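You operate a simulated robot arm through the tools that you are given. There is no shell and no other tool. Be economical: measure what you need, move in short steps, check, and stop when the job is done.

You are at the controls of a simulated two-armed robot. One attempt, no reset.

## Task
Fit out the end tank on wheels: DRAIN cap, bent pipe, hose, both thumb screws.
Fine: cap pushed into the green collar, pipe twisted into the orange one, hose end on the grey spigot, screws tight.

The check looks at the end state, three seconds after you hand in, the way a careful person would. Anything else that was tipped, shoved, dropped, spilled or broken makes it a failure. A push-on lid holds only when it is set on centred and level and pressed home; a screw cap is set on level and turned clockwise until tight.

## Robot
Two 6-joint arms with three-finger grippers on one trunk, on a base that drives. Base frame: it is fixed to the floor where the robot stands at the start and does not move with it; the origin is under the middle of the robot, x ahead of it, y to its left, z up; the surface under the hand at the start is at about z = 760. Lengths are in mm, angles in rad, forces in N, time in s.
The left shoulder is at the start at [40, 147, 1357], the right one opposite. With the tool pointing down near the work surface each hand reaches from about 280 to 500 mm from the robot's upright axis, wherever it stands, measured 20 degrees to its own side. Places, roughly: brown thumb screw [1200, -200, 800]; green collar on the wheeled tank [500, -300, 800]; grey spigot on the wheeled tank [900, -300, 800]; orange collar on the wheeled tank [700, -300, 800]; teal thumb screw [1100, -300, 800]. Payload 2.69 kg a hand.
The TCP of each hand is the grasp point between the finger pads, 29 mm short of the fingertips. In the tool frame z runs along the fingers and y along their closing line. The gripper opens to 120 mm. The gripper's body begins 78 mm behind the TCP.
Orientation is told as [roll, pitch, yaw] about the base's x, y, z axes, in that order, counted from this pose: with the fingers straight down and closing along the base's y, the tool's x points along the base's -x, its y along +y and its z along -z.

## Interface
- The arms move only by the tool play_rows. It takes "left_increments", "right_increments" or both (then of equal length, played together; a hand with none holds still); each is a list of rows, each a list of 3 entries, a list of its own where there are three numbers: the shift along the tool's x, y, z in cm, then the turn, a rotation vector about the tool's x, y, z in rad, then the closure, from 0 (fully open) to 1 (shut). In form: [[[x, y, z], [rx, ry, rz], claw], ...]. A call has 1 to 20 rows; each row shifts and turns the commanded pose from where the row before left it, along the tool's axes as they then stand. Each row takes 0.2 s and may step no farther than 50 mm and 0.15 rad from the row before; otherwise, or with a gripper value out of range, the whole call is refused. Where a pose cannot be reached the arm comes as near as it can. A force on the tool above 90 N (or 10 N above the force at the start of the call, whichever is more), or a blocked arm, ends the call early, and 0.2 s more pass. The fingers move at their own pace and stop on an object; they squeeze with about 43 N. The grip force told is the motor's: it shows also when the fingers shut on nothing. Time passes only in rows, and 0.2 s behind the last, so rows that do not move let the fingers close. It gives the time, the measured TCP pose, the force on the tool (base axes), the opening and the grip force at its end, in the units of the frame above (readings bear some noise), with the torque about the TCP (base axes, N m) and any sound that the robot's microphone picked up.
- Cameras (640 x 400 px; columns grow to the right, rows downward): "scene" is now at [102, -10.2, 1572.1]; the picture's right is [-0.21, -0.98, -0.00], its down [-0.76, 0.16, -0.62] and it looks along [0.61, -0.13, -0.78] (base axes); focal length 259 px, centre (320, 200). "left" rides on the left gripper at [63, 0, -104] in its tool frame; the picture's right is [-0.01, 1.00, 0.00], its down [-0.83, 0.00, -0.56] and it looks along [-0.56, 0.00, 0.83] (tool axes); focal length 275 px, centre (320, 200). "right" rides on the right gripper at [63, 0, -104] in its tool frame; the picture's right is [0.00, 1.00, 0.00], its down [-0.83, 0.00, -0.56] and it looks along [-0.56, 0.00, 0.83] (tool axes); focal length 275 px, centre (320, 200). There is no depth. A picture from a camera that has moved, and an enlarged one, comes with that camera's place and axes in the base frame and with its lens. The place of the scene camera against the robot may be out by one fixed shift of up to 18 mm in any direction.
- snapshot(camera): a new picture of that camera. No time passes.
- lift_body(by): slides the trunk up (or, below 0, down) by that many mm; the arms and the scene camera ride with it, the base frame stays. It gives what a move gives, with no picture.
- roll_base(legs): drives the robot by 1 to 6 legs, each [ahead, turn to the left] in mm and rad, along the robot's own axes; the way and the turn of a leg run together, so that a leg with both is an arc; at most 1500 mm and 3.142 rad a leg. The arms and the cameras ride along, it lands a little off, and it stops where it bumps. It gives what a move gives.
- pan_tilt(pan, tilt): turns the head with the scene camera to pan (to the left, within 1.501 rad either way) and tilt (down, from -0.506 to 1.204), counted from straight ahead of the robot. It gives what a move gives.
- zoom(camera, box): a new picture of the part [left, top, right, bottom] of that camera's present view, enlarged. No time passes.
- hand_in(): hands the job in; it is judged then, once.

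Go step by step. Nothing tells you exact positions but the pictures and the camera data: compare them with the known pose of the tool, close in by small moves and look again before you grip or let go. The budget is 120 turns and 88 pictures, counting those below and the enlarged ones. Unless the task says otherwise, let go and move clear before handing in, and close with one line.

The tools are called after "Call:" by a JSON object that holds its "name" and its "arguments". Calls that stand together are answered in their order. play_rows: Moves the arms, as the interface text tells. Its arguments: {"type":"object","properties":{"left_increments":{"type":"array","items":{"type":"array"}},"right_increments":{"type":"array","items":{"type":"array"}}},"required":[]} The other tools are called the same way: lift_body (by) slides the trunk up or down; roll_base (legs) drives the base; pan_tilt (pan, tilt) turns the head that bears the scene camera; snapshot (camera) takes a picture; zoom (camera, box) takes an enlarged picture of a part of a camera's view; hand_in () hands the job in.

At the start:

```text
t: 0.0
left_ee_pos: [533.1, 118.3, 1036.8]
left_orientation: [0.0, 0.0, 0.001]
left_contact_force: [0.1, 0.6, 0.6]
left_moment: [-0.03, 0.0, 0.0]
left_gripper_width: 120.0
left_grip_force: 0.0
right_ee_pos: [437.3, -321.1, 988.6]
right_orientation: [-0.001, 0.0, 0.0]
right_contact_force: [-0.2, -0.3, -0.1]
right_moment: [0.02, 0.01, 0.05]
right_gripper_width: 120.1
right_grip_force: 0.0
trunk travel left (down, up): [-483.0, 14.0]
robot x, y, heading: [-0.7, -1.7, -0.0]
head pan, tilt: [-0.208, 0.895]
```

scene: 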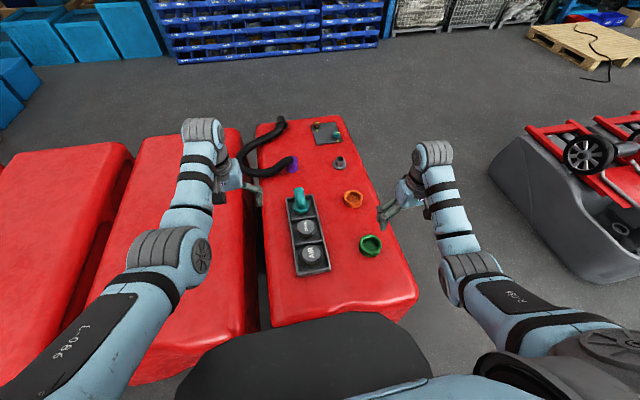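
right: 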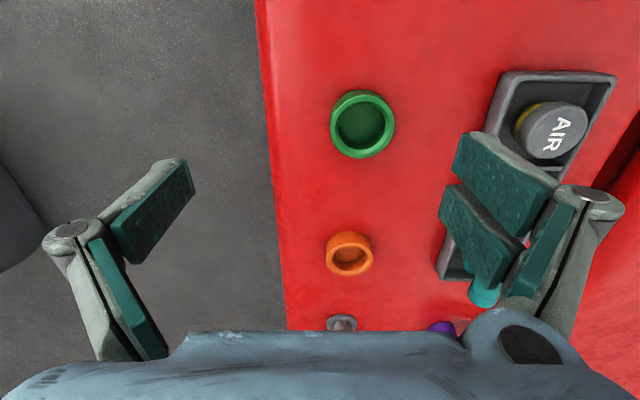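
left: 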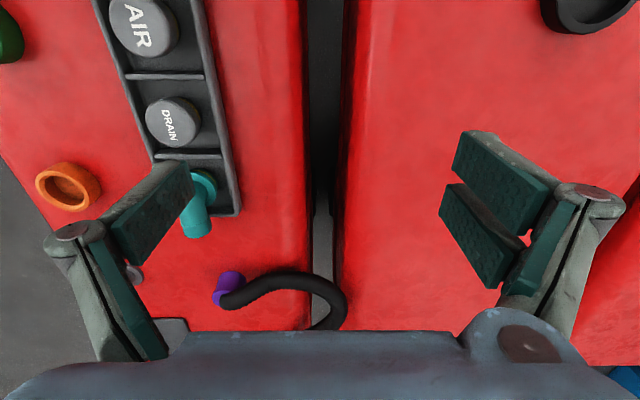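

I see a wheeled tank with green and orange collars, a grey spigot and a panel with screws, plus a tray holding an AIR cap, the DRAIN cap and a teal bent pipe, and a hose with a purple end. I'll look closer first.

Call:
{"name": "zoom", "arguments": {"camera": "scene", "box": [230, 100, 410, 212]}}

Call:
{"name": "zoom", "arguments": {"camera": "scene", "box": [250, 170, 430, 282]}}

```text
3.56 times, centred on (320, 156) of scene
camera zoom: at [102.0, -10.2, 1572.1], right [-0.21, -0.98, 0.0], down [-0.76, 0.16, -0.62], along [0.61, -0.13, -0.78], focal length 921 px, centre (320, 356)
```

zoom: 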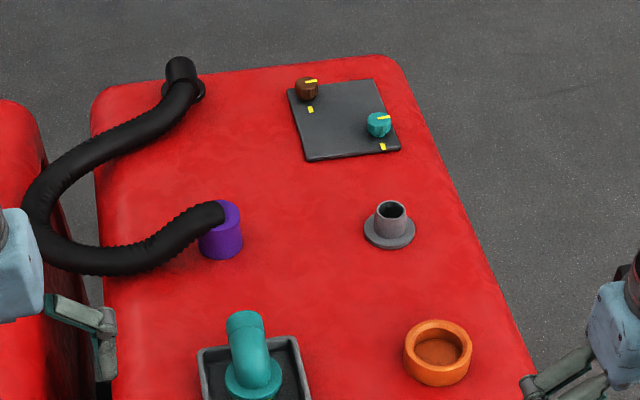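

```text
3.56 times, centred on (340, 226) of scene
camera zoom: at [102.0, -10.2, 1572.1], right [-0.21, -0.98, 0.0], down [-0.76, 0.16, -0.62], along [0.61, -0.13, -0.78], focal length 921 px, centre (249, 108)
```

zoom: 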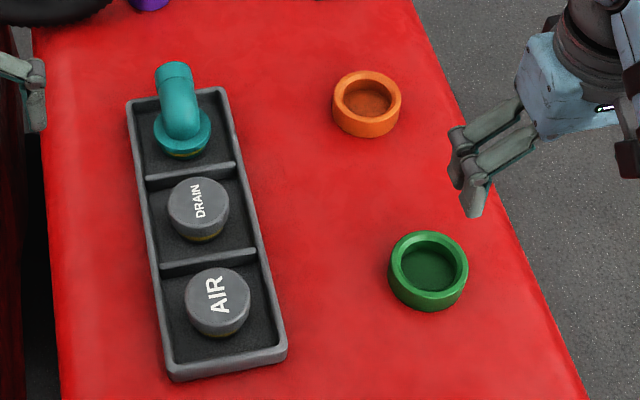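

The DRAIN cap seems to be at about (585,-65) and the green collar at about (475,-276). Next I'll check the clearance around the base.

Call:
{"name": "pan_tilt", "arguments": {"pan": -0.5, "tilt": 1.2}}

Call:
{"name": "snapshot", "arguments": {"camera": "scene"}}

Call:
{"name": "pan_tilt", "arguments": {"pan": -1.2, "tilt": 0.6}}

Call:
{"name": "snapshot", "arguments": {"camera": "scene"}}

```text
t: 0.8
left_ee_pos: [534.8, 116.3, 1037.3]
left_orientation: [0.001, 0.002, 0.0]
left_contact_force: [0.4, 0.2, 0.2]
left_moment: [-0.02, -0.02, -0.01]
left_gripper_width: 119.9
left_grip_force: 0.0
right_ee_pos: [437.3, -320.8, 987.6]
right_orientation: [0.0, 0.0, 0.001]
right_contact_force: [-0.5, 0.6, 0.7]
right_moment: [0.0, 0.03, 0.02]
right_gripper_width: 119.9
right_grip_force: 0.1
trunk travel left (down, up): [-483.0, 14.0]
robot x, y, heading: [-0.1, -2.0, 0.002]
head pan, tilt: [-0.499, 1.201]
```

```text
82 pictures are left
camera scene: at [77.0, -21.4, 1552.0], right [-0.48, -0.88, 0.0], down [-0.82, 0.45, -0.36], along [0.32, -0.17, -0.93], focal length 259 px, centre (320, 200)
```

scene: 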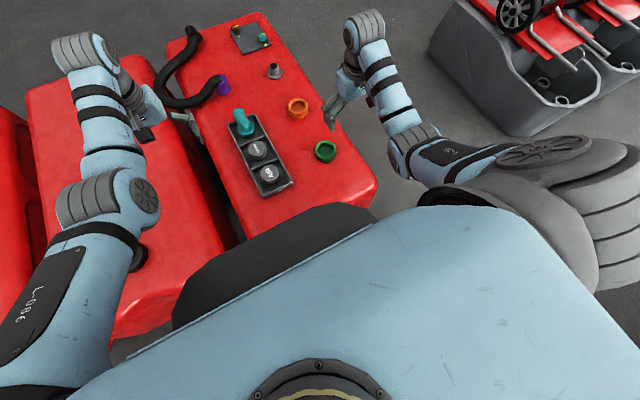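

```text
t: 1.9
left_ee_pos: [533.0, 116.8, 1036.7]
left_orientation: [0.0, 0.0, 0.001]
left_contact_force: [-0.9, 0.4, -0.6]
left_moment: [-0.03, -0.02, -0.01]
left_gripper_width: 120.1
left_grip_force: 0.0
right_ee_pos: [437.4, -320.7, 986.9]
right_orientation: [0.001, -0.001, 0.002]
right_contact_force: [0.2, -0.4, 0.3]
right_moment: [0.02, 0.01, -0.05]
right_gripper_width: 119.9
right_grip_force: 0.0
trunk travel left (down, up): [-483.0, 14.0]
robot x, y, heading: [1.5, -1.4, 0.002]
head pan, tilt: [-1.201, 0.6]
```

```text
81 pictures are left
camera scene: at [59.9, -77.0, 1596.5], right [-0.93, -0.36, 0.0], down [-0.21, 0.53, -0.82], along [0.3, -0.77, -0.57], focal length 259 px, centre (320, 200)
```

scene: 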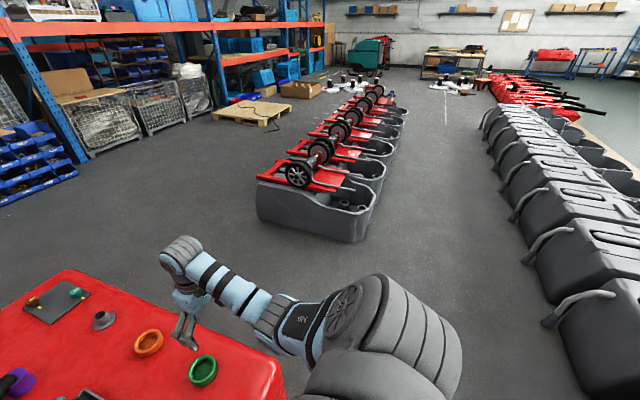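

There is plenty of floor to the right of the tank. Before driving I'll lower the trunk a little and test how far the right hand reaches.

Call:
{"name": "lift_body", "arguments": {"by": -100}}

Call:
{"name": "play_rows", "arguments": {"right_increments": [[[-2.5, 3.7, 0], [0, 0, 0], 0], [[-2.5, 3.7, 0], [0, 0, 0], 0], [[-2.5, 3.7, 0], [0, 0, 0], 0], [[-2.5, 3.7, 0], [0, 0, 0], 0], [[-2.5, 3.7, 0], [0, 0, 0], 0], [[-2.5, 3.7, 0], [0, 0, 0], 0], [[0, 0, 0], [0, 0, 0], 0], [[0, 0, 0], [0, 0, 0], 0]]}}

Call:
{"name": "snapshot", "arguments": {"camera": "right"}}

```text
t: 3.2
left_ee_pos: [533.2, 117.3, 935.9]
left_orientation: [0.0, 0.001, 0.0]
left_contact_force: [0.6, -0.2, 0.8]
left_moment: [-0.01, 0.04, 0.02]
left_gripper_width: 120.1
left_grip_force: 0.0
right_ee_pos: [437.3, -319.3, 885.9]
right_orientation: [0.001, -0.001, -0.001]
right_contact_force: [0.2, -0.3, -0.3]
right_moment: [0.0, -0.01, 0.0]
right_gripper_width: 119.9
right_grip_force: 0.1
trunk travel left (down, up): [-383.0, 114.0]
robot x, y, heading: [-4.3, -0.4, 0.004]
head pan, tilt: [-1.201, 0.6]
```

```text
t: 5.0
left_ee_pos: [533.1, 117.3, 935.7]
left_orientation: [0.0, 0.002, -0.002]
left_contact_force: [-0.6, 0.1, 0.1]
left_moment: [-0.01, 0.01, 0.04]
left_gripper_width: 120.1
left_grip_force: 0.1
right_ee_pos: [548.7, -125.1, 894.4]
right_orientation: [0.002, 0.0, 0.0]
right_contact_force: [0.6, 0.5, -0.2]
right_moment: [0.01, -0.01, 0.05]
right_gripper_width: 120.0
right_grip_force: 0.1
right hand out of reach, approached as far as the arm can: row 5, 6
trunk travel left (down, up): [-383.0, 114.0]
robot x, y, heading: [-5.3, 2.0, 0.0]
head pan, tilt: [-1.201, 0.6]
```

```text
80 pictures are left
camera right: at [486.1, -124.6, 998.8], right [0.0, 1.0, 0.0], down [0.83, 0.0, 0.56], along [0.56, 0.0, -0.83], focal length 275 px, centre (320, 200)
```

right: 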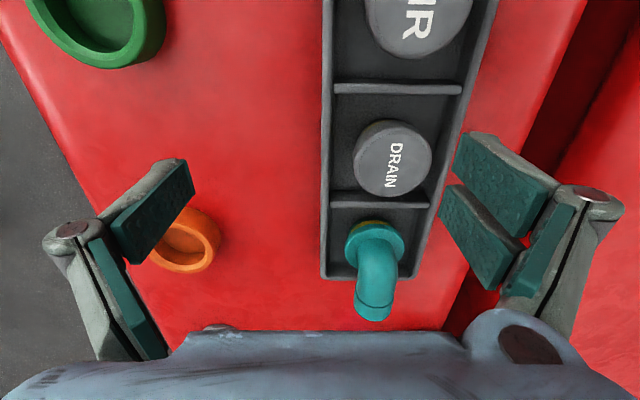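

The reach tops out near x=550, so I have to stand closer or tilt the tool. I'll use the right hand's camera to see the gap between the robot's base and the tank.

Call:
{"name": "play_rows", "arguments": {"right_increments": [[[2.98, -3.55, 0], [0, 0, 0], 0], [[2.98, -3.55, 0], [0, 0, 0], 0], [[2.98, -3.55, 0], [0, 0, 0], 0], [[2.98, -3.55, 0], [0, 0, 0], 0], [[2.98, -3.55, 0], [0, 0, 0], 0], [[2.98, -3.55, 0], [0, 0, 0], 0], [[2.98, -3.55, 0], [0, 0, 0], 0], [[2.98, -3.55, 0], [0, 0, 0], 0], [[2.98, -3.55, 0], [0, 0, 0], 0], [[2.98, -3.55, 0], [0, 0, 0], 0]]}}

Call:
{"name": "play_rows", "arguments": {"right_increments": [[[0, 0, 0], [0, 0, -0.145], 0], [[0, 0, 0], [0, 0, -0.145], 0], [[0, 0, 0], [0, 0, -0.145], 0], [[0, 0, 0], [0, 0, -0.145], 0], [[0, 0, 0], [0, 0, -0.145], 0], [[0, 0, 0], [0, 0, -0.145], 0], [[0, 0, 0], [0, 0, -0.145], 0], [[0, 0, 0], [0, 0, -0.145], 0], [[0, 0, 0], [0, 0, -0.145], 0], [[0, 0, 0], [0, 0, -0.145], 0], [[0, 0, 0], [0, 0, -0.12], 0]]}}

Call:
{"name": "snapshot", "arguments": {"camera": "right"}}

```text
t: 7.2
left_ee_pos: [531.2, 117.0, 935.0]
left_orientation: [-0.001, 0.0, 0.003]
left_contact_force: [-0.5, 1.0, 0.3]
left_moment: [0.02, -0.03, -0.03]
left_gripper_width: 120.0
left_grip_force: 0.1
right_ee_pos: [264.8, -484.5, 869.6]
right_orientation: [0.002, -0.002, 0.0]
right_contact_force: [-0.6, 0.5, 1.4]
right_moment: [0.0, 0.01, 0.0]
right_gripper_width: 120.1
right_grip_force: 0.0
right hand out of reach, approached as far as the arm can: row 3, 4, 5
trunk travel left (down, up): [-383.0, 114.0]
robot x, y, heading: [-1.6, -2.6, 0.002]
head pan, tilt: [-1.201, 0.6]
```

```text
t: 9.6
left_ee_pos: [533.6, 117.3, 936.0]
left_orientation: [0.0, 0.001, 0.002]
left_contact_force: [-0.8, -0.2, 0.5]
left_moment: [0.01, 0.0, 0.04]
left_gripper_width: 120.1
left_grip_force: 0.0
right_ee_pos: [265.5, -485.1, 870.7]
right_orientation: [0.001, 0.0, 1.573]
right_contact_force: [0.6, -0.8, 0.1]
right_moment: [0.03, 0.04, -0.02]
right_gripper_width: 120.1
right_grip_force: 0.0
trunk travel left (down, up): [-383.0, 114.0]
robot x, y, heading: [-3.5, 1.2, -0.003]
head pan, tilt: [-1.201, 0.6]
```

```text
79 pictures are left
camera right: at [266.3, -547.3, 974.4], right [-1.0, -0.01, 0.0], down [-0.01, 0.83, 0.56], along [0.0, 0.56, -0.83], focal length 275 px, centre (320, 200)
```

right: 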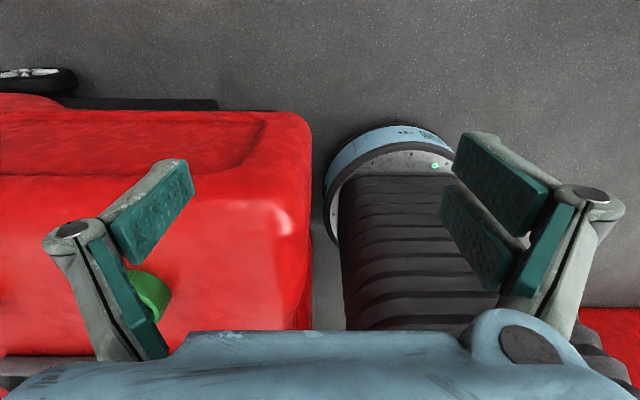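

The base is a round disc of about 250 mm radius, with only some 30 mm between it and the tank. I plan to drive along the tank's right side facing +x and work with the left arm reaching sideways, so I'll test that sideways reach here first.

Call:
{"name": "play_rows", "arguments": {"left_increments": [[[3.0, 3.3, 0], [0, 0, 0], 0], [[3.0, 3.3, 0], [0, 0, 0], 0], [[3.0, 3.3, 0], [0, 0, 0], 0], [[3.0, 3.3, 0], [0, 0, 0], 0], [[3.0, 3.3, 0], [0, 0, 0], 0], [[3.0, 3.3, 0], [0, 0, 0], 0], [[3.0, 3.3, 0], [0, 0, 0], 0], [[3.0, 3.3, 0], [0, 0, 0], 0], [[3.0, 3.3, 0], [0, 0, 0], 0], [[3.0, 3.3, 0], [0, 0, 0], 0], [[3.0, 3.3, 0], [0, 0, 0], 0], [[3.0, 3.3, 0], [0, 0, 0], 0], [[3.0, 3.3, 0], [0, 0, 0], 0]]}}

```text
t: 12.4
left_ee_pos: [222.0, 508.9, 834.3]
left_orientation: [-0.002, -0.002, 0.002]
left_contact_force: [-0.2, 0.1, -0.4]
left_moment: [-0.01, -0.01, -0.02]
left_gripper_width: 120.0
left_grip_force: 0.0
left hand out of reach, approached as far as the arm can: row 2, 3, 4, 5, 6, 12, 13
right_ee_pos: [264.7, -483.9, 871.7]
right_orientation: [0.002, 0.001, 1.571]
right_contact_force: [0.0, 0.7, 0.1]
right_moment: [-0.05, -0.01, 0.0]
right_gripper_width: 120.0
right_grip_force: 0.0
trunk travel left (down, up): [-383.0, 114.0]
robot x, y, heading: [2.8, -0.3, 0.004]
head pan, tilt: [-1.201, 0.6]
```

Call:
{"name": "play_rows", "arguments": {"left_increments": [[[0, 0, -3.0], [0, 0, -0.14], 0], [[0, 0, -3.0], [0, 0, -0.14], 0], [[0, 0, -3.0], [0, 0, -0.14], 0], [[0, 0, 0], [0, 0, -0.145], 0], [[0, 0, 0], [0, 0, -0.145], 0], [[0, 0, 0], [0, 0, -0.145], 0], [[0, 0, 0], [0, 0, -0.145], 0], [[0, 0, 0], [0, 0, -0.145], 0], [[0, 0, 0], [0, 0, -0.145], 0], [[0, 0, 0], [0, 0, -0.145], 0], [[0, 0, 0], [0, 0, -0.145], 0], [[0, 4, 0], [0, 0, 0], 0], [[0, 4, 0], [0, 0, 0], 0], [[0, 4, 0], [0, 0, 0], 0]]}}

```text
t: 15.4
left_ee_pos: [258.8, 462.3, 883.3]
left_orientation: [0.0, -0.001, 1.581]
left_contact_force: [-0.6, 0.4, -0.4]
left_moment: [0.02, -0.03, -0.01]
left_gripper_width: 120.0
left_grip_force: 0.1
left hand out of reach, approached as far as the arm can: row 1, 2, 3, 12, 13, 14
right_ee_pos: [265.8, -483.2, 870.6]
right_orientation: [-0.001, 0.0, 1.571]
right_contact_force: [0.4, -0.9, -0.8]
right_moment: [-0.02, 0.0, -0.02]
right_gripper_width: 119.8
right_grip_force: 0.1
trunk travel left (down, up): [-383.0, 114.0]
robot x, y, heading: [-0.4, -3.5, 0.0]
head pan, tilt: [-1.201, 0.6]
```

The left arm reaches about 55° to its left. Turning the robot in place by −45° brings the left shoulder toward the tank, so the left hand should then reach both the DRAIN cap and the green collar.

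Call:
{"name": "roll_base", "arguments": {"legs": [[0, -0.785]]}}

Call:
{"name": "pan_tilt", "arguments": {"pan": 0.5, "tilt": 0.9}}

Call:
{"name": "snapshot", "arguments": {"camera": "scene"}}

Call:
{"name": "snapshot", "arguments": {"camera": "left"}}

```text
t: 17.9
left_ee_pos: [511.3, 139.9, 884.6]
left_orientation: [0.0, 0.0, 0.786]
left_contact_force: [0.6, 0.2, 0.3]
left_moment: [0.0, 0.02, 0.03]
left_gripper_width: 119.9
left_grip_force: 0.0
right_ee_pos: [-158.4, -528.9, 871.1]
right_orientation: [0.003, 0.0, 0.776]
right_contact_force: [0.9, 0.0, 0.5]
right_moment: [0.0, 0.03, -0.01]
right_gripper_width: 120.1
right_grip_force: 0.2
trunk travel left (down, up): [-383.0, 114.0]
robot x, y, heading: [0.6, 1.6, -0.792]
head pan, tilt: [-1.201, 0.6]
```

```text
t: 19.6
left_ee_pos: [511.8, 138.7, 883.9]
left_orientation: [0.001, 0.001, 0.788]
left_contact_force: [0.5, 1.2, -0.1]
left_moment: [0.04, 0.02, 0.0]
left_gripper_width: 120.1
left_grip_force: 0.0
right_ee_pos: [-159.4, -527.9, 870.5]
right_orientation: [0.0, 0.0, 0.776]
right_contact_force: [0.0, 1.1, -0.2]
right_moment: [-0.03, 0.02, 0.01]
right_gripper_width: 120.2
right_grip_force: 0.1
trunk travel left (down, up): [-383.0, 114.0]
robot x, y, heading: [0.5, -0.7, -0.795]
head pan, tilt: [0.499, 0.901]
```

```text
78 pictures are left
camera scene: at [93.9, -30.9, 1471.2], right [-0.29, -0.96, 0.0], down [-0.75, 0.23, -0.62], along [0.59, -0.18, -0.78], focal length 259 px, centre (320, 200)
```

scene: 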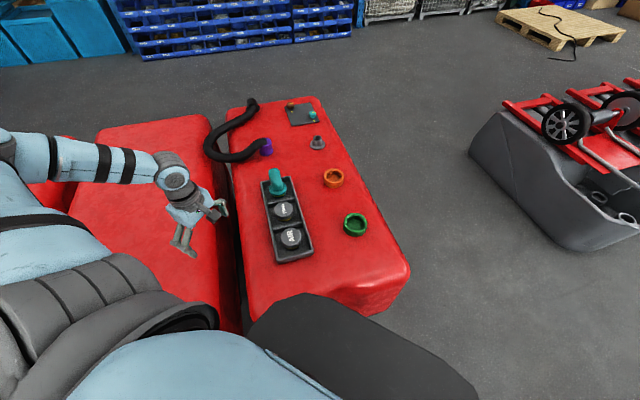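

```text
77 pictures are left
camera left: at [465.9, 96.1, 987.8], right [-0.7, 0.71, 0.0], down [0.59, 0.59, 0.56], along [0.39, 0.39, -0.83], focal length 275 px, centre (320, 200)
```

left: 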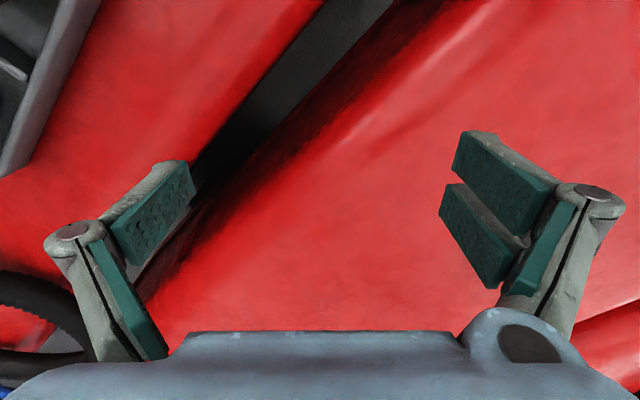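

Call:
{"name": "play_rows", "arguments": {"left_increments": [[[2.5, -3.26, -0.3], [0, 0, 0], 0], [[2.5, -3.26, -0.3], [0, 0, 0], 0], [[2.5, -3.26, 0], [0, 0, 0], 0], [[2.5, -3.26, 0], [0, 0, 0], 0], [[2.5, -3.26, 0], [0, 0, 0], 0], [[2.5, -3.26, 0], [0, 0, 0], 0], [[0, 0, 0], [0, 0, 0], 0]]}}

Call:
{"name": "snapshot", "arguments": {"camera": "left"}}

```text
t: 21.2
left_ee_pos: [544.3, -7.6, 895.1]
left_orientation: [0.001, 0.002, 0.785]
left_contact_force: [-0.7, -1.0, 0.7]
left_moment: [0.01, -0.02, 0.01]
left_gripper_width: 119.9
left_grip_force: 0.1
left hand out of reach, approached as far as the arm can: row 4, 5, 6
right_ee_pos: [-159.8, -529.3, 870.7]
right_orientation: [0.003, 0.0, 0.774]
right_contact_force: [-0.9, 0.8, 0.9]
right_moment: [0.03, 0.0, 0.01]
right_gripper_width: 119.7
right_grip_force: 0.1
trunk travel left (down, up): [-383.0, 114.0]
robot x, y, heading: [-0.3, -2.1, -0.794]
head pan, tilt: [0.499, 0.901]
```

```text
76 pictures are left
camera left: at [499.0, -51.0, 998.8], right [-0.7, 0.71, 0.0], down [0.59, 0.59, 0.56], along [0.39, 0.39, -0.83], focal length 275 px, centre (320, 200)
```

left: 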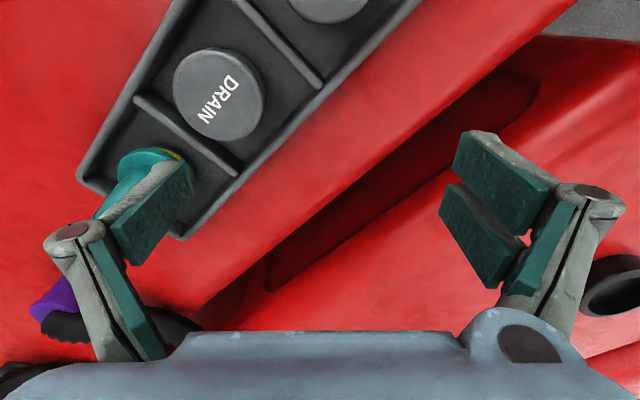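

The hand stopped short, probably a wrist limit at this yaw. I'll turn the hand to yaw −0.785 to line up with the robot's heading, which is still diagonal in the tray cell.

Call:
{"name": "play_rows", "arguments": {"left_increments": [[[0, 0, 0], [0, 0, 0.143], 0], [[0, 0, 0], [0, 0, 0.143], 0], [[0, 0, 0], [0, 0, 0.143], 0], [[0, 0, 0], [0, 0, 0.143], 0], [[0, 0, 0], [0, 0, 0.143], 0], [[0, 0, 0], [0, 0, 0.143], 0], [[0, 0, 0], [0, 0, 0.143], 0], [[0, 0, 0], [0, 0, 0.143], 0], [[0, 0, 0], [0, 0, 0.143], 0], [[0, 0, 0], [0, 0, 0.143], 0], [[0, 0, 0], [0, 0, 0.143], 0], [[0, 0, 0], [0, 0, 0], 0]]}}

```text
t: 23.8
left_ee_pos: [544.2, -7.1, 893.6]
left_orientation: [0.001, -0.002, -0.787]
left_contact_force: [0.1, 0.0, 0.5]
left_moment: [0.01, 0.03, -0.01]
left_gripper_width: 120.0
left_grip_force: 0.1
right_ee_pos: [-159.5, -529.2, 871.2]
right_orientation: [-0.001, 0.001, 0.775]
right_contact_force: [-0.1, -0.3, -0.8]
right_moment: [0.01, 0.0, 0.03]
right_gripper_width: 120.0
right_grip_force: 0.0
trunk travel left (down, up): [-383.0, 114.0]
robot x, y, heading: [-0.9, -0.4, -0.791]
head pan, tilt: [0.499, 0.901]
```

Call:
{"name": "snapshot", "arguments": {"camera": "left"}}

```text
75 pictures are left
camera left: at [499.5, 38.7, 998.6], right [0.71, 0.7, 0.0], down [0.58, -0.59, 0.56], along [0.39, -0.4, -0.83], focal length 275 px, centre (320, 200)
```

left: 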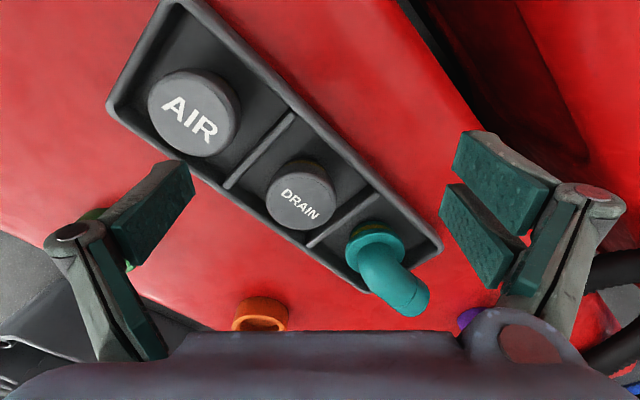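

Call:
{"name": "play_rows", "arguments": {"left_increments": [[[-3.4, -0.78, 0], [0, 0, 0], 0], [[-3.4, -0.78, 0], [0, 0, 0], 0], [[0, 0, 0], [0, 0, 0], 0]]}}

Call:
{"name": "snapshot", "arguments": {"camera": "left"}}

```text
t: 24.6
left_ee_pos: [577.9, -10.9, 913.8]
left_orientation: [-0.003, -0.002, -0.787]
left_contact_force: [-0.3, -0.6, -0.3]
left_moment: [0.0, 0.0, 0.0]
left_gripper_width: 120.3
left_grip_force: 0.0
left hand out of reach, approached as far as the arm can: row 1, 2
right_ee_pos: [-159.8, -528.3, 869.7]
right_orientation: [0.001, -0.001, 0.775]
right_contact_force: [-0.7, -0.8, -0.3]
right_moment: [0.0, 0.04, 0.01]
right_gripper_width: 119.9
right_grip_force: 0.0
trunk travel left (down, up): [-383.0, 114.0]
robot x, y, heading: [-0.1, -1.5, -0.796]
head pan, tilt: [0.499, 0.901]
```

```text
74 pictures are left
camera left: at [532.5, 34.2, 1016.8], right [0.71, 0.7, 0.0], down [0.59, -0.59, 0.56], along [0.39, -0.4, -0.83], focal length 275 px, centre (320, 200)
```

left: 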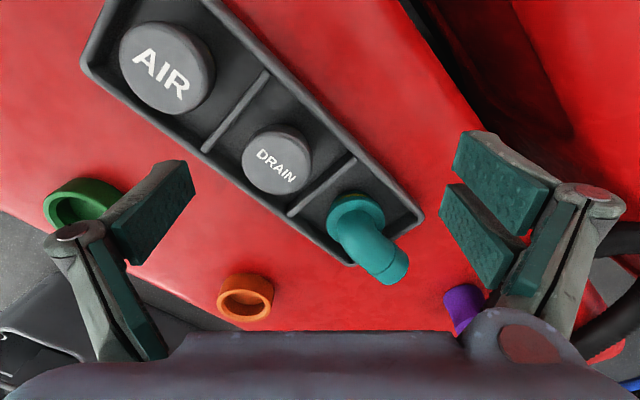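

Sideways reach is limited, so I'll turn the base back to a heading of about −0.55 to put the cap nearer straight ahead, then tilt the fingers outward a bit to gain reach.

Call:
{"name": "roll_base", "arguments": {"legs": [[0, 0.24]]}}

Call:
{"name": "play_rows", "arguments": {"left_increments": [[[0, 0, -0.5], [0, -0.13, 0], 0], [[0, 0, -0.5], [0, -0.13, 0], 0], [[0, 0, 0], [0, -0.13, 0], 0], [[0, 0, 0], [0, 0, 0], 0]]}}

```text
t: 25.9
left_ee_pos: [563.2, 125.5, 913.0]
left_orientation: [-0.002, -0.002, -0.546]
left_contact_force: [0.4, -0.8, -0.6]
left_moment: [-0.04, -0.01, 0.03]
left_gripper_width: 119.9
left_grip_force: 0.0
right_ee_pos: [-28.4, -551.4, 870.8]
right_orientation: [0.0, 0.001, 1.018]
right_contact_force: [0.1, -0.5, -1.0]
right_moment: [0.02, 0.02, -0.01]
right_gripper_width: 120.2
right_grip_force: 0.1
trunk travel left (down, up): [-383.0, 114.0]
robot x, y, heading: [-0.0, 0.4, -0.556]
head pan, tilt: [0.499, 0.901]
```

```text
t: 26.9
left_ee_pos: [562.8, 131.5, 922.3]
left_orientation: [0.012, -0.319, -0.542]
left_contact_force: [-0.3, 0.4, -0.2]
left_moment: [0.01, -0.01, 0.0]
left_gripper_width: 119.9
left_grip_force: 0.1
left hand out of reach, approached as far as the arm can: row 3
right_ee_pos: [-28.4, -550.5, 870.5]
right_orientation: [0.003, 0.002, 1.018]
right_contact_force: [0.5, -0.4, -0.4]
right_moment: [0.0, 0.01, 0.02]
right_gripper_width: 120.0
right_grip_force: 0.0
trunk travel left (down, up): [-383.0, 114.0]
robot x, y, heading: [-1.2, -1.0, -0.551]
head pan, tilt: [0.499, 0.901]
```

Call:
{"name": "play_rows", "arguments": {"left_increments": [[[-1.74, -3.26, 1.0], [0, 0, 0], 0], [[-1.74, -3.26, 1.0], [0, 0, 0], 0], [[-1.74, -3.26, 1.0], [0, 0, 0], 0], [[-1.74, -3.26, 1.0], [0, 0, 0], 0], [[-1.74, -3.26, 1.0], [0, 0, 0], 0], [[0, 0, 0], [0, 0, 0], 0]]}}

Call:
{"name": "snapshot", "arguments": {"camera": "left"}}

```text
t: 28.2
left_ee_pos: [549.0, 77.1, 930.6]
left_orientation: [0.01, -0.318, -0.545]
left_contact_force: [-0.4, -0.9, 0.9]
left_moment: [0.0, 0.01, -0.02]
left_gripper_width: 119.9
left_grip_force: 0.0
left hand out of reach, approached as far as the arm can: row 2, 3, 4, 5
right_ee_pos: [-28.3, -550.4, 870.9]
right_orientation: [0.002, 0.0, 1.02]
right_contact_force: [-0.7, 0.5, 0.0]
right_moment: [0.01, 0.0, 0.03]
right_gripper_width: 120.3
right_grip_force: 0.0
trunk travel left (down, up): [-383.0, 114.0]
robot x, y, heading: [-0.2, -3.6, -0.555]
head pan, tilt: [0.499, 0.901]
```

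```text
73 pictures are left
camera left: at [468.0, 125.0, 1009.7], right [0.52, 0.85, 0.01], down [0.52, -0.33, 0.79], along [0.68, -0.4, -0.62], focal length 275 px, centre (320, 200)
```

left: 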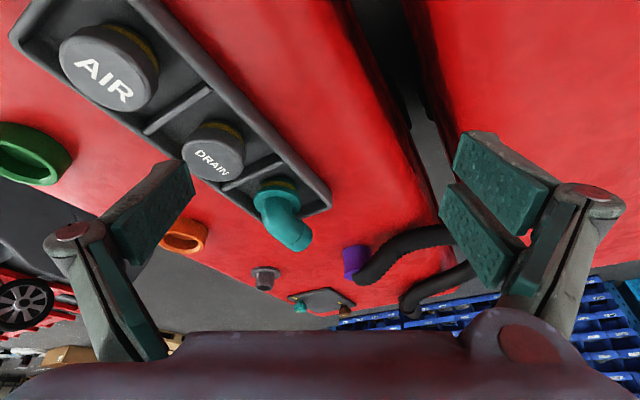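

Call:
{"name": "play_rows", "arguments": {"left_increments": [[[0, 0, 1.5], [0, 0.106, 0], 0], [[0, 0, 1.5], [0, 0.106, 0], 0], [[0, 0, 1.5], [0, 0.106, 0], 0], [[0, 0, 2.0], [0, 0, 0], 0], [[0, 0, 0], [0, 0, 0], 0]]}}

Call:
{"name": "play_rows", "arguments": {"left_increments": [[[-2, -3.5, 0], [0, 0, 0], 0], [[-2, -3.5, 0], [0, 0, 0], 0], [[0, 0, 0], [0, 0, 0], 0]]}}

Call:
{"name": "snapshot", "arguments": {"camera": "scene"}}

```text
t: 29.4
left_ee_pos: [548.0, 123.4, 898.5]
left_orientation: [0.023, -0.049, -0.538]
left_contact_force: [0.3, -0.4, -0.4]
left_moment: [0.01, -0.02, -0.04]
left_gripper_width: 119.9
left_grip_force: 0.1
left hand out of reach, approached as far as the arm can: row 1, 2, 3, 4
right_ee_pos: [-28.3, -550.6, 870.4]
right_orientation: [-0.001, 0.0, 1.018]
right_contact_force: [-0.6, -0.3, -0.3]
right_moment: [-0.03, 0.0, 0.04]
right_gripper_width: 119.9
right_grip_force: 0.0
trunk travel left (down, up): [-383.0, 114.0]
robot x, y, heading: [0.3, 0.4, -0.553]
head pan, tilt: [0.499, 0.901]
```

```text
t: 30.2
left_ee_pos: [546.2, 122.7, 898.0]
left_orientation: [0.023, -0.049, -0.539]
left_contact_force: [0.2, -0.1, 0.0]
left_moment: [-0.05, 0.0, -0.01]
left_gripper_width: 119.9
left_grip_force: 0.0
left hand out of reach, approached as far as the arm can: row 1, 2
right_ee_pos: [-28.4, -551.4, 870.8]
right_orientation: [0.0, 0.001, 1.018]
right_contact_force: [-0.3, -0.2, 0.1]
right_moment: [0.0, 0.02, 0.01]
right_gripper_width: 119.9
right_grip_force: 0.0
trunk travel left (down, up): [-383.0, 114.0]
robot x, y, heading: [0.2, 0.7, -0.553]
head pan, tilt: [0.499, 0.901]
```

```text
72 pictures are left
camera scene: at [100.2, -9.2, 1471.2], right [-0.05, -1.0, 0.0], down [-0.78, 0.04, -0.62], along [0.62, -0.03, -0.78], focal length 259 px, centre (320, 200)
```

scene: 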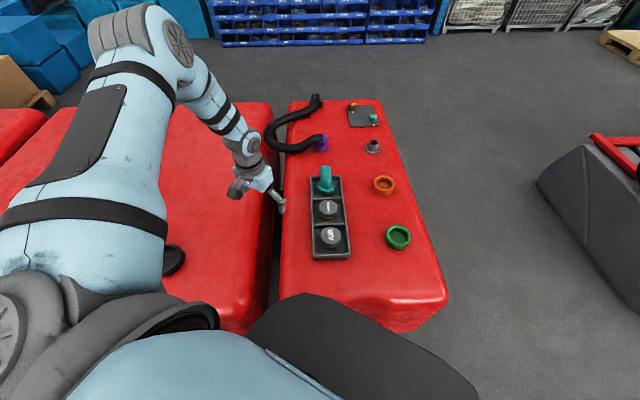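

The left elbow has swung out and got stuck against a limit. I'll retract the arm and work it back toward its starting configuration.

Call:
{"name": "play_rows", "arguments": {"left_increments": [[[2.5, 0, 1.2], [0, 0.012, 0], 0], [[2.5, 0, 1.2], [0, 0.012, 0], 0], [[2.5, 0, 1.2], [-0.005, 0.012, 0], 0], [[2.5, 0, 1.2], [-0.005, 0.012, 0], 0], [[0, 0, 0], [0, 0, 0], 0]]}}

Call:
{"name": "play_rows", "arguments": {"left_increments": [[[0, -3, 0], [0, 0, 0], 0], [[0, -3, 0], [0, 0, 0], 0], [[0, -3, 0], [0, 0, 0], 0], [[0, -3, 0], [0, 0, 0], 0], [[0, 0, 0], [0, 0, 0], 0]]}}

```text
t: 31.4
left_ee_pos: [461.3, 177.9, 861.4]
left_orientation: [0.034, 0.002, -0.538]
left_contact_force: [-0.7, 0.4, 0.4]
left_moment: [-0.04, -0.01, 0.02]
left_gripper_width: 120.0
left_grip_force: 0.0
left hand out of reach, approached as far as the arm can: row 2, 3, 4
right_ee_pos: [-27.5, -549.8, 870.5]
right_orientation: [0.001, 0.001, 1.016]
right_contact_force: [-0.1, 0.9, 0.8]
right_moment: [-0.03, -0.02, 0.03]
right_gripper_width: 120.1
right_grip_force: 0.1
trunk travel left (down, up): [-383.0, 114.0]
robot x, y, heading: [-2.5, 7.1, -0.551]
head pan, tilt: [0.499, 0.901]
```

```text
t: 32.6
left_ee_pos: [400.8, 125.6, 875.6]
left_orientation: [0.032, 0.0, -0.538]
left_contact_force: [0.4, 0.0, -0.1]
left_moment: [0.03, -0.04, -0.02]
left_gripper_width: 120.1
left_grip_force: 0.1
left hand out of reach, approached as far as the arm can: row 1, 2, 3, 4
right_ee_pos: [-28.3, -551.4, 870.0]
right_orientation: [0.002, 0.001, 1.018]
right_contact_force: [-1.3, -0.5, 0.5]
right_moment: [0.0, 0.0, -0.03]
right_gripper_width: 120.1
right_grip_force: 0.2
trunk travel left (down, up): [-383.0, 114.0]
robot x, y, heading: [1.3, 2.1, -0.554]
head pan, tilt: [0.499, 0.901]
```

Call:
{"name": "lift_body", "arguments": {"by": 100}}

Call:
{"name": "play_rows", "arguments": {"left_increments": [[[0, 0, 3], [0, 0, 0], 0], [[0, 0, 3], [-0.015, 0, 0], 0], [[0, 0, 3], [-0.015, 0, 0], 0], [[0, 0, 0], [0, 0, 0], 0]]}}

Call:
{"name": "play_rows", "arguments": {"left_increments": [[[0, -3, 0], [0, 0, 0], 0], [[0, -3, 0], [0, 0, 0], 0], [[0, -3, 0], [0, 0, 0], 0], [[0, -3, 0], [0, 0, 0], 0], [[0, 0, 0], [0, 0, 0], 0]]}}

Call:
{"name": "snapshot", "arguments": {"camera": "scene"}}

```text
t: 34.0
left_ee_pos: [401.4, 126.6, 977.2]
left_orientation: [0.031, 0.001, -0.536]
left_contact_force: [-0.7, -0.8, -0.1]
left_moment: [0.06, -0.03, -0.02]
left_gripper_width: 119.8
left_grip_force: 0.0
right_ee_pos: [-28.2, -550.5, 970.9]
right_orientation: [0.0, -0.001, 1.017]
right_contact_force: [0.0, 0.7, 0.3]
right_moment: [0.0, 0.0, 0.02]
right_gripper_width: 120.1
right_grip_force: 0.0
trunk travel left (down, up): [-483.0, 14.0]
robot x, y, heading: [-0.8, 1.4, -0.552]
head pan, tilt: [0.499, 0.901]
```

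```text
t: 35.0
left_ee_pos: [407.5, 131.8, 976.2]
left_orientation: [0.06, -0.002, -0.538]
left_contact_force: [-0.1, -0.7, 0.1]
left_moment: [0.0, 0.0, 0.02]
left_gripper_width: 119.7
left_grip_force: 0.3
left hand out of reach, approached as far as the arm can: row 1, 2, 3
right_ee_pos: [-28.5, -551.3, 971.0]
right_orientation: [0.0, 0.0, 1.017]
right_contact_force: [0.0, -0.6, -0.7]
right_moment: [0.0, -0.03, 0.03]
right_gripper_width: 120.1
right_grip_force: 0.1
trunk travel left (down, up): [-483.0, 14.0]
robot x, y, heading: [6.0, 3.2, -0.554]
head pan, tilt: [0.499, 0.901]
```

```text
t: 36.2
left_ee_pos: [362.9, 135.3, 987.1]
left_orientation: [0.061, -0.003, -0.538]
left_contact_force: [-0.6, 0.4, -0.1]
left_moment: [0.03, 0.0, 0.03]
left_gripper_width: 119.9
left_grip_force: 0.2
left hand out of reach, approached as far as the arm can: row 1, 2, 3, 4
right_ee_pos: [-29.0, -550.8, 970.9]
right_orientation: [0.001, 0.0, 1.018]
right_contact_force: [-0.4, 0.8, -0.5]
right_moment: [0.0, -0.01, 0.0]
right_gripper_width: 120.0
right_grip_force: 0.0
trunk travel left (down, up): [-483.0, 14.0]
robot x, y, heading: [-3.2, 0.4, -0.553]
head pan, tilt: [0.499, 0.901]
```

```text
71 pictures are left
camera scene: at [99.9, -9.2, 1571.8], right [-0.05, -1.0, 0.0], down [-0.78, 0.04, -0.62], along [0.62, -0.03, -0.78], focal length 259 px, centre (320, 200)
```

scene: 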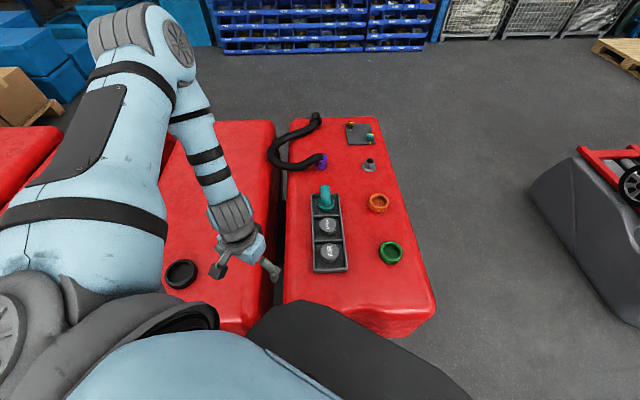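

Call:
{"name": "play_rows", "arguments": {"left_increments": [[[-4, 0.5, 0.5], [-0.015, 0, 0], 0], [[-4, 0.5, 0.5], [-0.015, 0, 0], 0], [[-4, 0.5, 0.5], [-0.015, 0, 0], 0], [[-4, 0.5, 0.5], [-0.015, 0, 0], 0], [[-4, 0, 0], [0, 0, 0], 0], [[0, 0, 0], [0, 0, 0], 0]]}}

Call:
{"name": "play_rows", "arguments": {"left_increments": [[[0, -4, 0], [0, 0, 0], 0], [[0, -4, 0], [0, 0, 0], 0], [[0, -4, 0], [0, 0, 0], 0], [[0, 0, 0], [0, 0, 0], 0]]}}

Call:
{"name": "snapshot", "arguments": {"camera": "scene"}}

```text
t: 37.6
left_ee_pos: [537.5, 145.9, 994.9]
left_orientation: [0.12, -0.002, -0.538]
left_contact_force: [0.2, -0.1, 0.5]
left_moment: [0.0, 0.0, 0.0]
left_gripper_width: 120.0
left_grip_force: 0.0
left hand out of reach, approached as far as the arm can: row 1, 2, 3, 4, 5
right_ee_pos: [-28.4, -551.1, 971.7]
right_orientation: [0.0, 0.001, 1.018]
right_contact_force: [-0.2, 0.2, 0.3]
right_moment: [0.0, -0.02, -0.01]
right_gripper_width: 120.0
right_grip_force: 0.0
trunk travel left (down, up): [-483.0, 14.0]
robot x, y, heading: [-1.2, -2.6, -0.551]
head pan, tilt: [0.499, 0.901]
```

```text
t: 38.6
left_ee_pos: [472.7, 142.0, 976.9]
left_orientation: [0.118, -0.002, -0.538]
left_contact_force: [0.3, -0.3, -0.2]
left_moment: [0.01, 0.04, 0.02]
left_gripper_width: 120.2
left_grip_force: 0.0
left hand out of reach, approached as far as the arm can: row 1, 2, 3
right_ee_pos: [-28.4, -550.2, 971.1]
right_orientation: [0.002, 0.001, 1.018]
right_contact_force: [1.0, -1.3, 0.1]
right_moment: [0.01, 0.0, -0.02]
right_gripper_width: 120.0
right_grip_force: 0.0
trunk travel left (down, up): [-483.0, 14.0]
robot x, y, heading: [-4.7, 3.5, -0.55]
head pan, tilt: [0.499, 0.901]
```

```text
70 pictures are left
camera scene: at [100.2, -9.2, 1571.7], right [-0.05, -1.0, 0.0], down [-0.78, 0.04, -0.62], along [0.62, -0.03, -0.78], focal length 259 px, centre (320, 200)
```

scene: 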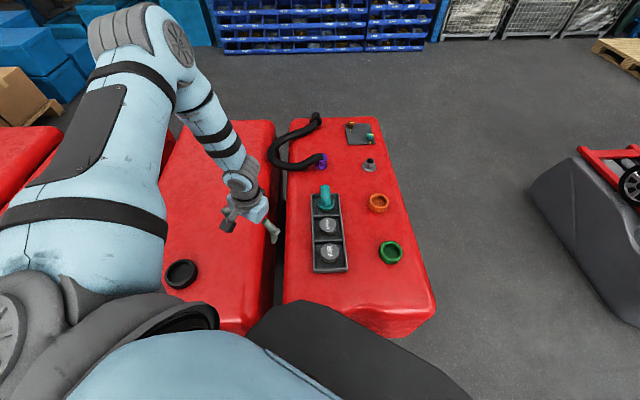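

Call:
{"name": "play_rows", "arguments": {"left_increments": [[[0, 0, 0], [0.02, 0, 0.14], 0], [[0, 0, 0], [0.02, 0, 0.14], 0], [[0, 0, 0], [0.02, 0, 0.14], 0], [[0, 0, 0], [0.02, 0, 0.14], 0], [[0, 0, 0], [0.01, 0, 0.14], 0], [[0, 0, 0], [0.01, 0, 0.14], 0], [[0, 0, 0], [0, 0, 0], 0]]}}

Call:
{"name": "play_rows", "arguments": {"left_increments": [[[0, 0, 3], [0, 0, 0], 0], [[0, 0, 3], [0, 0, 0], 0], [[0, 0, 3], [0, 0, 0], 0], [[0, 0, 0], [0, 0, 0], 0]]}}

```text
t: 40.2
left_ee_pos: [474.6, 139.8, 978.3]
left_orientation: [-0.003, 0.045, -1.377]
left_contact_force: [-0.2, 1.3, 0.0]
left_moment: [0.04, -0.01, 0.01]
left_gripper_width: 119.9
left_grip_force: 0.2
right_ee_pos: [-27.8, -551.2, 971.5]
right_orientation: [-0.002, 0.001, 1.018]
right_contact_force: [0.1, -0.5, 0.7]
right_moment: [-0.02, -0.01, 0.01]
right_gripper_width: 120.1
right_grip_force: 0.1
trunk travel left (down, up): [-483.0, 14.0]
robot x, y, heading: [0.7, -2.2, -0.552]
head pan, tilt: [0.499, 0.901]
```

```text
t: 41.2
left_ee_pos: [460.2, 163.2, 968.4]
left_orientation: [-0.005, 0.045, -1.375]
left_contact_force: [0.9, -0.5, -0.6]
left_moment: [-0.01, 0.01, -0.01]
left_gripper_width: 120.3
left_grip_force: 0.0
left hand out of reach, approached as far as the arm can: row 1, 2, 3
right_ee_pos: [-28.8, -551.7, 971.9]
right_orientation: [0.002, 0.001, 1.017]
right_contact_force: [-0.3, 0.4, 0.4]
right_moment: [-0.02, 0.0, -0.04]
right_gripper_width: 120.1
right_grip_force: 0.1
trunk travel left (down, up): [-483.0, 14.0]
robot x, y, heading: [-0.2, 3.4, -0.556]
head pan, tilt: [0.499, 0.901]
```

Call:
{"name": "play_rows", "arguments": {"left_increments": [[[0, 0, -4], [0, 0, 0], 0], [[0, 0, -4], [0, 0, 0], 0], [[0, 0, -4], [0, 0, 0], 0], [[0, 0, 0], [0, 0, 0], 0]]}}

Call:
{"name": "snapshot", "arguments": {"camera": "scene"}}

```text
t: 42.2
left_ee_pos: [461.4, 156.1, 1087.6]
left_orientation: [-0.005, 0.046, -1.378]
left_contact_force: [0.2, -0.5, 0.1]
left_moment: [-0.01, 0.02, 0.0]
left_gripper_width: 120.1
left_grip_force: 0.1
right_ee_pos: [-28.7, -550.8, 971.8]
right_orientation: [0.0, 0.0, 1.019]
right_contact_force: [0.4, -0.2, -0.9]
right_moment: [0.0, -0.05, 0.02]
right_gripper_width: 120.1
right_grip_force: 0.0
trunk travel left (down, up): [-483.0, 14.0]
robot x, y, heading: [0.9, -2.4, -0.555]
head pan, tilt: [0.499, 0.901]
```

```text
69 pictures are left
camera scene: at [100.4, -9.5, 1571.7], right [-0.05, -1.0, 0.0], down [-0.78, 0.04, -0.62], along [0.62, -0.03, -0.78], focal length 259 px, centre (320, 200)
```

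scene: 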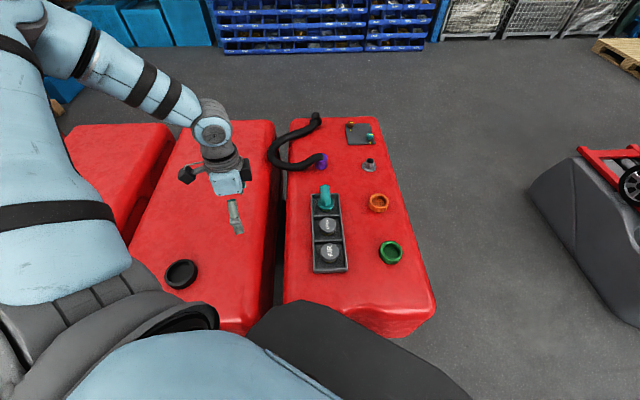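

The arm came free moving upward; it is in a different elbow branch from the start. I'll go back to the pose where it flipped and try to retrace the path.

Call:
{"name": "play_rows", "arguments": {"left_increments": [[[0, 0, 0], [0, 0, -0.137], 0], [[0, 0, 0], [0, 0, -0.137], 0], [[0, 0, 0], [0, 0, -0.137], 0], [[0, 0, 0], [0, 0, -0.137], 0], [[0, 0, 0], [0, 0, -0.137], 0], [[0, 0, 0], [0, 0, -0.137], 0], [[1.5, 2.6, 3], [0, 0, 0], 0], [[1.5, 2.6, 3], [0, 0, 0], 0], [[1.5, 2.6, 3], [0, 0, 0], 0], [[1.5, 2.6, 3], [0, 0, 0], 0], [[1.5, 2.6, 3], [0, 0, 0], 0], [[0, 0, 0], [0, 0, 0], 0]]}}

Call:
{"name": "snapshot", "arguments": {"camera": "scene"}}

```text
t: 44.8
left_ee_pos: [464.2, 316.4, 945.1]
left_orientation: [0.03, 0.036, -0.554]
left_contact_force: [0.2, -0.5, 0.1]
left_moment: [0.03, -0.02, 0.0]
left_gripper_width: 120.2
left_grip_force: 0.0
right_ee_pos: [-28.8, -551.6, 970.5]
right_orientation: [0.002, 0.001, 1.018]
right_contact_force: [0.7, 0.2, 0.5]
right_moment: [-0.05, -0.01, 0.0]
right_gripper_width: 120.0
right_grip_force: 0.0
trunk travel left (down, up): [-483.0, 14.0]
robot x, y, heading: [-1.2, 0.0, -0.556]
head pan, tilt: [0.499, 0.901]
```

```text
68 pictures are left
camera scene: at [100.4, -9.3, 1571.7], right [-0.05, -1.0, 0.0], down [-0.78, 0.04, -0.62], along [0.62, -0.03, -0.78], focal length 259 px, centre (320, 200)
```

scene: 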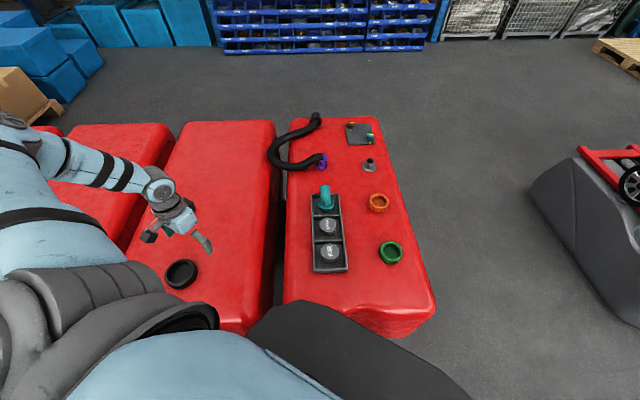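

Call:
{"name": "play_rows", "arguments": {"left_increments": [[[0, 0, 3], [0, 0, 0], 0], [[0, 0, 3], [0, 0, 0], 0], [[0, 0, 3], [0, 0, 0], 0], [[-3, -3, 0], [0, 0, 0], 0], [[-3, -3, 0], [0, 0, 0], 0], [[-3, -3, 0], [0, 0, 0], 0], [[-3, -3, 0], [0, 0, 0], 0], [[0, -3, 0], [0, 0, 0], 0], [[0, 0, 0], [0, 0, 0], 0]]}}

Call:
{"name": "snapshot", "arguments": {"camera": "scene"}}

```text
t: 46.8
left_ee_pos: [444.5, 156.1, 968.2]
left_orientation: [0.029, 0.035, -0.554]
left_contact_force: [-0.4, 0.0, -0.3]
left_moment: [-0.05, -0.02, 0.01]
left_gripper_width: 119.8
left_grip_force: 0.0
left hand out of reach, approached as far as the arm can: row 1, 2, 3, 4, 5, 6, 7
right_ee_pos: [-28.8, -550.2, 971.4]
right_orientation: [-0.001, 0.0, 1.017]
right_contact_force: [0.1, 0.1, 0.2]
right_moment: [-0.02, 0.01, -0.03]
right_gripper_width: 119.7
right_grip_force: 0.0
trunk travel left (down, up): [-483.0, 14.0]
robot x, y, heading: [1.8, 1.0, -0.555]
head pan, tilt: [0.499, 0.901]
```

```text
67 pictures are left
camera scene: at [99.7, -8.8, 1571.8], right [-0.05, -1.0, 0.0], down [-0.78, 0.04, -0.62], along [0.62, -0.03, -0.78], focal length 259 px, centre (320, 200)
```

scene: 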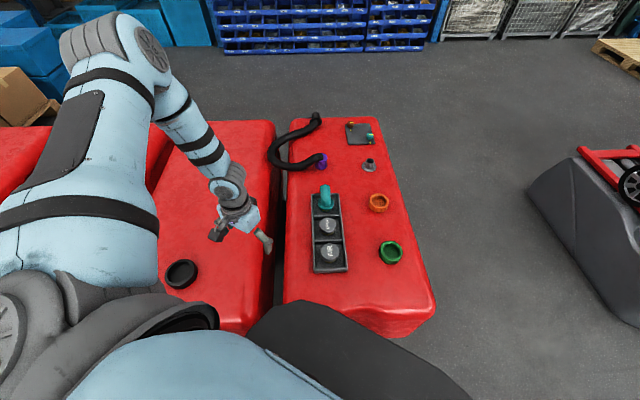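

The forearm looks nearly vertical and in line with the tool, which is a wrist singularity. I'll tilt the fingers back toward the robot, lower the hand and extend outward to escape it.

Call:
{"name": "play_rows", "arguments": {"left_increments": [[[0, 0, 0], [0, 0.14, 0], 0], [[0, 0, 0], [0, 0.14, 0], 0], [[0, 0, 0], [0, 0.14, 0], 0], [[0, 0, 0], [0, 0.14, 0], 0], [[0, 0, 0], [0, 0.14, 0], 0], [[0, 0, 0], [0, 0, 0], 0]]}}

Call:
{"name": "play_rows", "arguments": {"left_increments": [[[-1.8, 0, 2.4], [0, 0, 0], 0], [[-1.8, 0, 2.4], [0, 0, 0], 0], [[-1.8, 0, 2.4], [0, 0, 0], 0], [[0, 0, 0], [0, 0, 0], 0]]}}

Call:
{"name": "snapshot", "arguments": {"camera": "scene"}}

```text
t: 48.2
left_ee_pos: [412.7, 206.1, 1054.7]
left_orientation: [0.039, 0.734, -0.527]
left_contact_force: [0.3, -0.3, 0.4]
left_moment: [0.03, -0.01, 0.01]
left_gripper_width: 119.8
left_grip_force: 0.1
left hand out of reach, approached as far as the arm can: row 1, 2, 3, 4, 5
right_ee_pos: [-28.2, -551.0, 971.5]
right_orientation: [0.001, 0.0, 1.018]
right_contact_force: [0.7, -0.3, 0.1]
right_moment: [0.01, -0.01, 0.02]
right_gripper_width: 120.0
right_grip_force: 0.0
trunk travel left (down, up): [-483.0, 14.0]
robot x, y, heading: [0.3, -1.5, -0.547]
head pan, tilt: [0.499, 0.901]
```

```text
t: 49.2
left_ee_pos: [380.4, 203.7, 1041.3]
left_orientation: [0.041, 0.731, -0.529]
left_contact_force: [0.1, 0.3, 0.5]
left_moment: [0.02, -0.02, -0.03]
left_gripper_width: 119.8
left_grip_force: 0.0
left hand out of reach, approached as far as the arm can: row 1, 2, 3
right_ee_pos: [-29.0, -550.7, 971.7]
right_orientation: [0.0, -0.001, 1.017]
right_contact_force: [-0.4, 0.7, -0.3]
right_moment: [-0.01, 0.02, 0.0]
right_gripper_width: 119.8
right_grip_force: 0.1
trunk travel left (down, up): [-483.0, 14.0]
robot x, y, heading: [0.8, 3.5, -0.554]
head pan, tilt: [0.499, 0.901]
```

```text
66 pictures are left
camera scene: at [100.2, -9.1, 1571.7], right [-0.05, -1.0, 0.0], down [-0.78, 0.04, -0.62], along [0.62, -0.03, -0.78], focal length 259 px, centre (320, 200)
```

scene: 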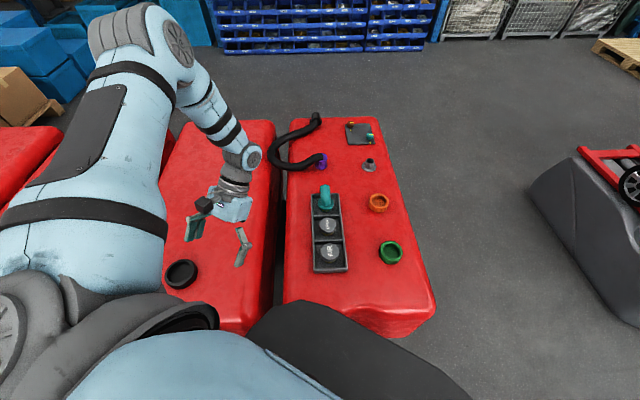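

Call:
{"name": "play_rows", "arguments": {"left_increments": [[[0, 0, -1], [0, -0.146, 0], 0], [[0, 0, -1], [0, -0.146, 0], 0], [[0, 0, -1], [0, -0.146, 0], 0], [[0, 0, -1], [0, -0.146, 0], 0], [[0, 0, -1], [0, -0.146, 0], 0], [[0, 0, -2], [0, 0, 0], 0], [[0, 0, 0], [0, 0, 0], 0]]}}

Call:
{"name": "play_rows", "arguments": {"left_increments": [[[-2, -3, 0], [0, 0, 0], 0], [[-2, -3, 0], [0, 0, 0], 0], [[-2, -3, 0], [0, 0, 0], 0], [[-2, -3, 0], [0, 0, 0], 0], [[-2, -3, 0], [0, 0, 0], 0], [[0, 0, 0], [0, 0, 0], 0]]}}

Call:
{"name": "snapshot", "arguments": {"camera": "scene"}}

```text
t: 50.8
left_ee_pos: [394.5, 170.0, 1111.5]
left_orientation: [0.03, 0.002, -0.554]
left_contact_force: [0.2, 0.1, 0.3]
left_moment: [-0.02, 0.02, 0.03]
left_gripper_width: 119.9
left_grip_force: 0.1
left hand out of reach, approached as far as the arm can: row 5
right_ee_pos: [-28.9, -551.4, 970.4]
right_orientation: [0.001, -0.002, 1.017]
right_contact_force: [-0.2, -0.6, 0.9]
right_moment: [-0.02, -0.01, -0.04]
right_gripper_width: 120.1
right_grip_force: 0.0
trunk travel left (down, up): [-483.0, 14.0]
robot x, y, heading: [-1.4, 1.1, -0.554]
head pan, tilt: [0.499, 0.901]
```

```text
t: 52.2
left_ee_pos: [403.1, 101.9, 1112.0]
left_orientation: [0.03, 0.004, -0.556]
left_contact_force: [0.4, -0.1, 0.2]
left_moment: [-0.03, -0.04, 0.01]
left_gripper_width: 120.1
left_grip_force: 0.0
left hand out of reach, approached as far as the arm can: row 2, 3, 4, 5
right_ee_pos: [-28.2, -552.1, 971.0]
right_orientation: [0.001, 0.0, 1.018]
right_contact_force: [-0.8, 0.5, 0.8]
right_moment: [-0.04, -0.02, -0.04]
right_gripper_width: 120.1
right_grip_force: 0.0
trunk travel left (down, up): [-483.0, 14.0]
robot x, y, heading: [-2.6, -0.4, -0.551]
head pan, tilt: [0.499, 0.901]
```

```text
65 pictures are left
camera scene: at [99.7, -10.4, 1571.8], right [-0.05, -1.0, 0.0], down [-0.78, 0.04, -0.62], along [0.62, -0.03, -0.78], focal length 259 px, centre (320, 200)
```

scene: 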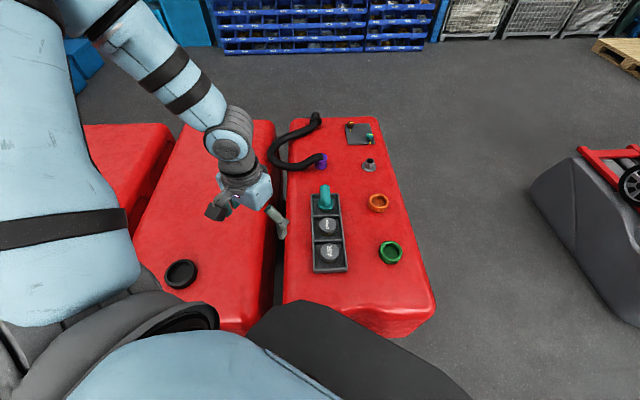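

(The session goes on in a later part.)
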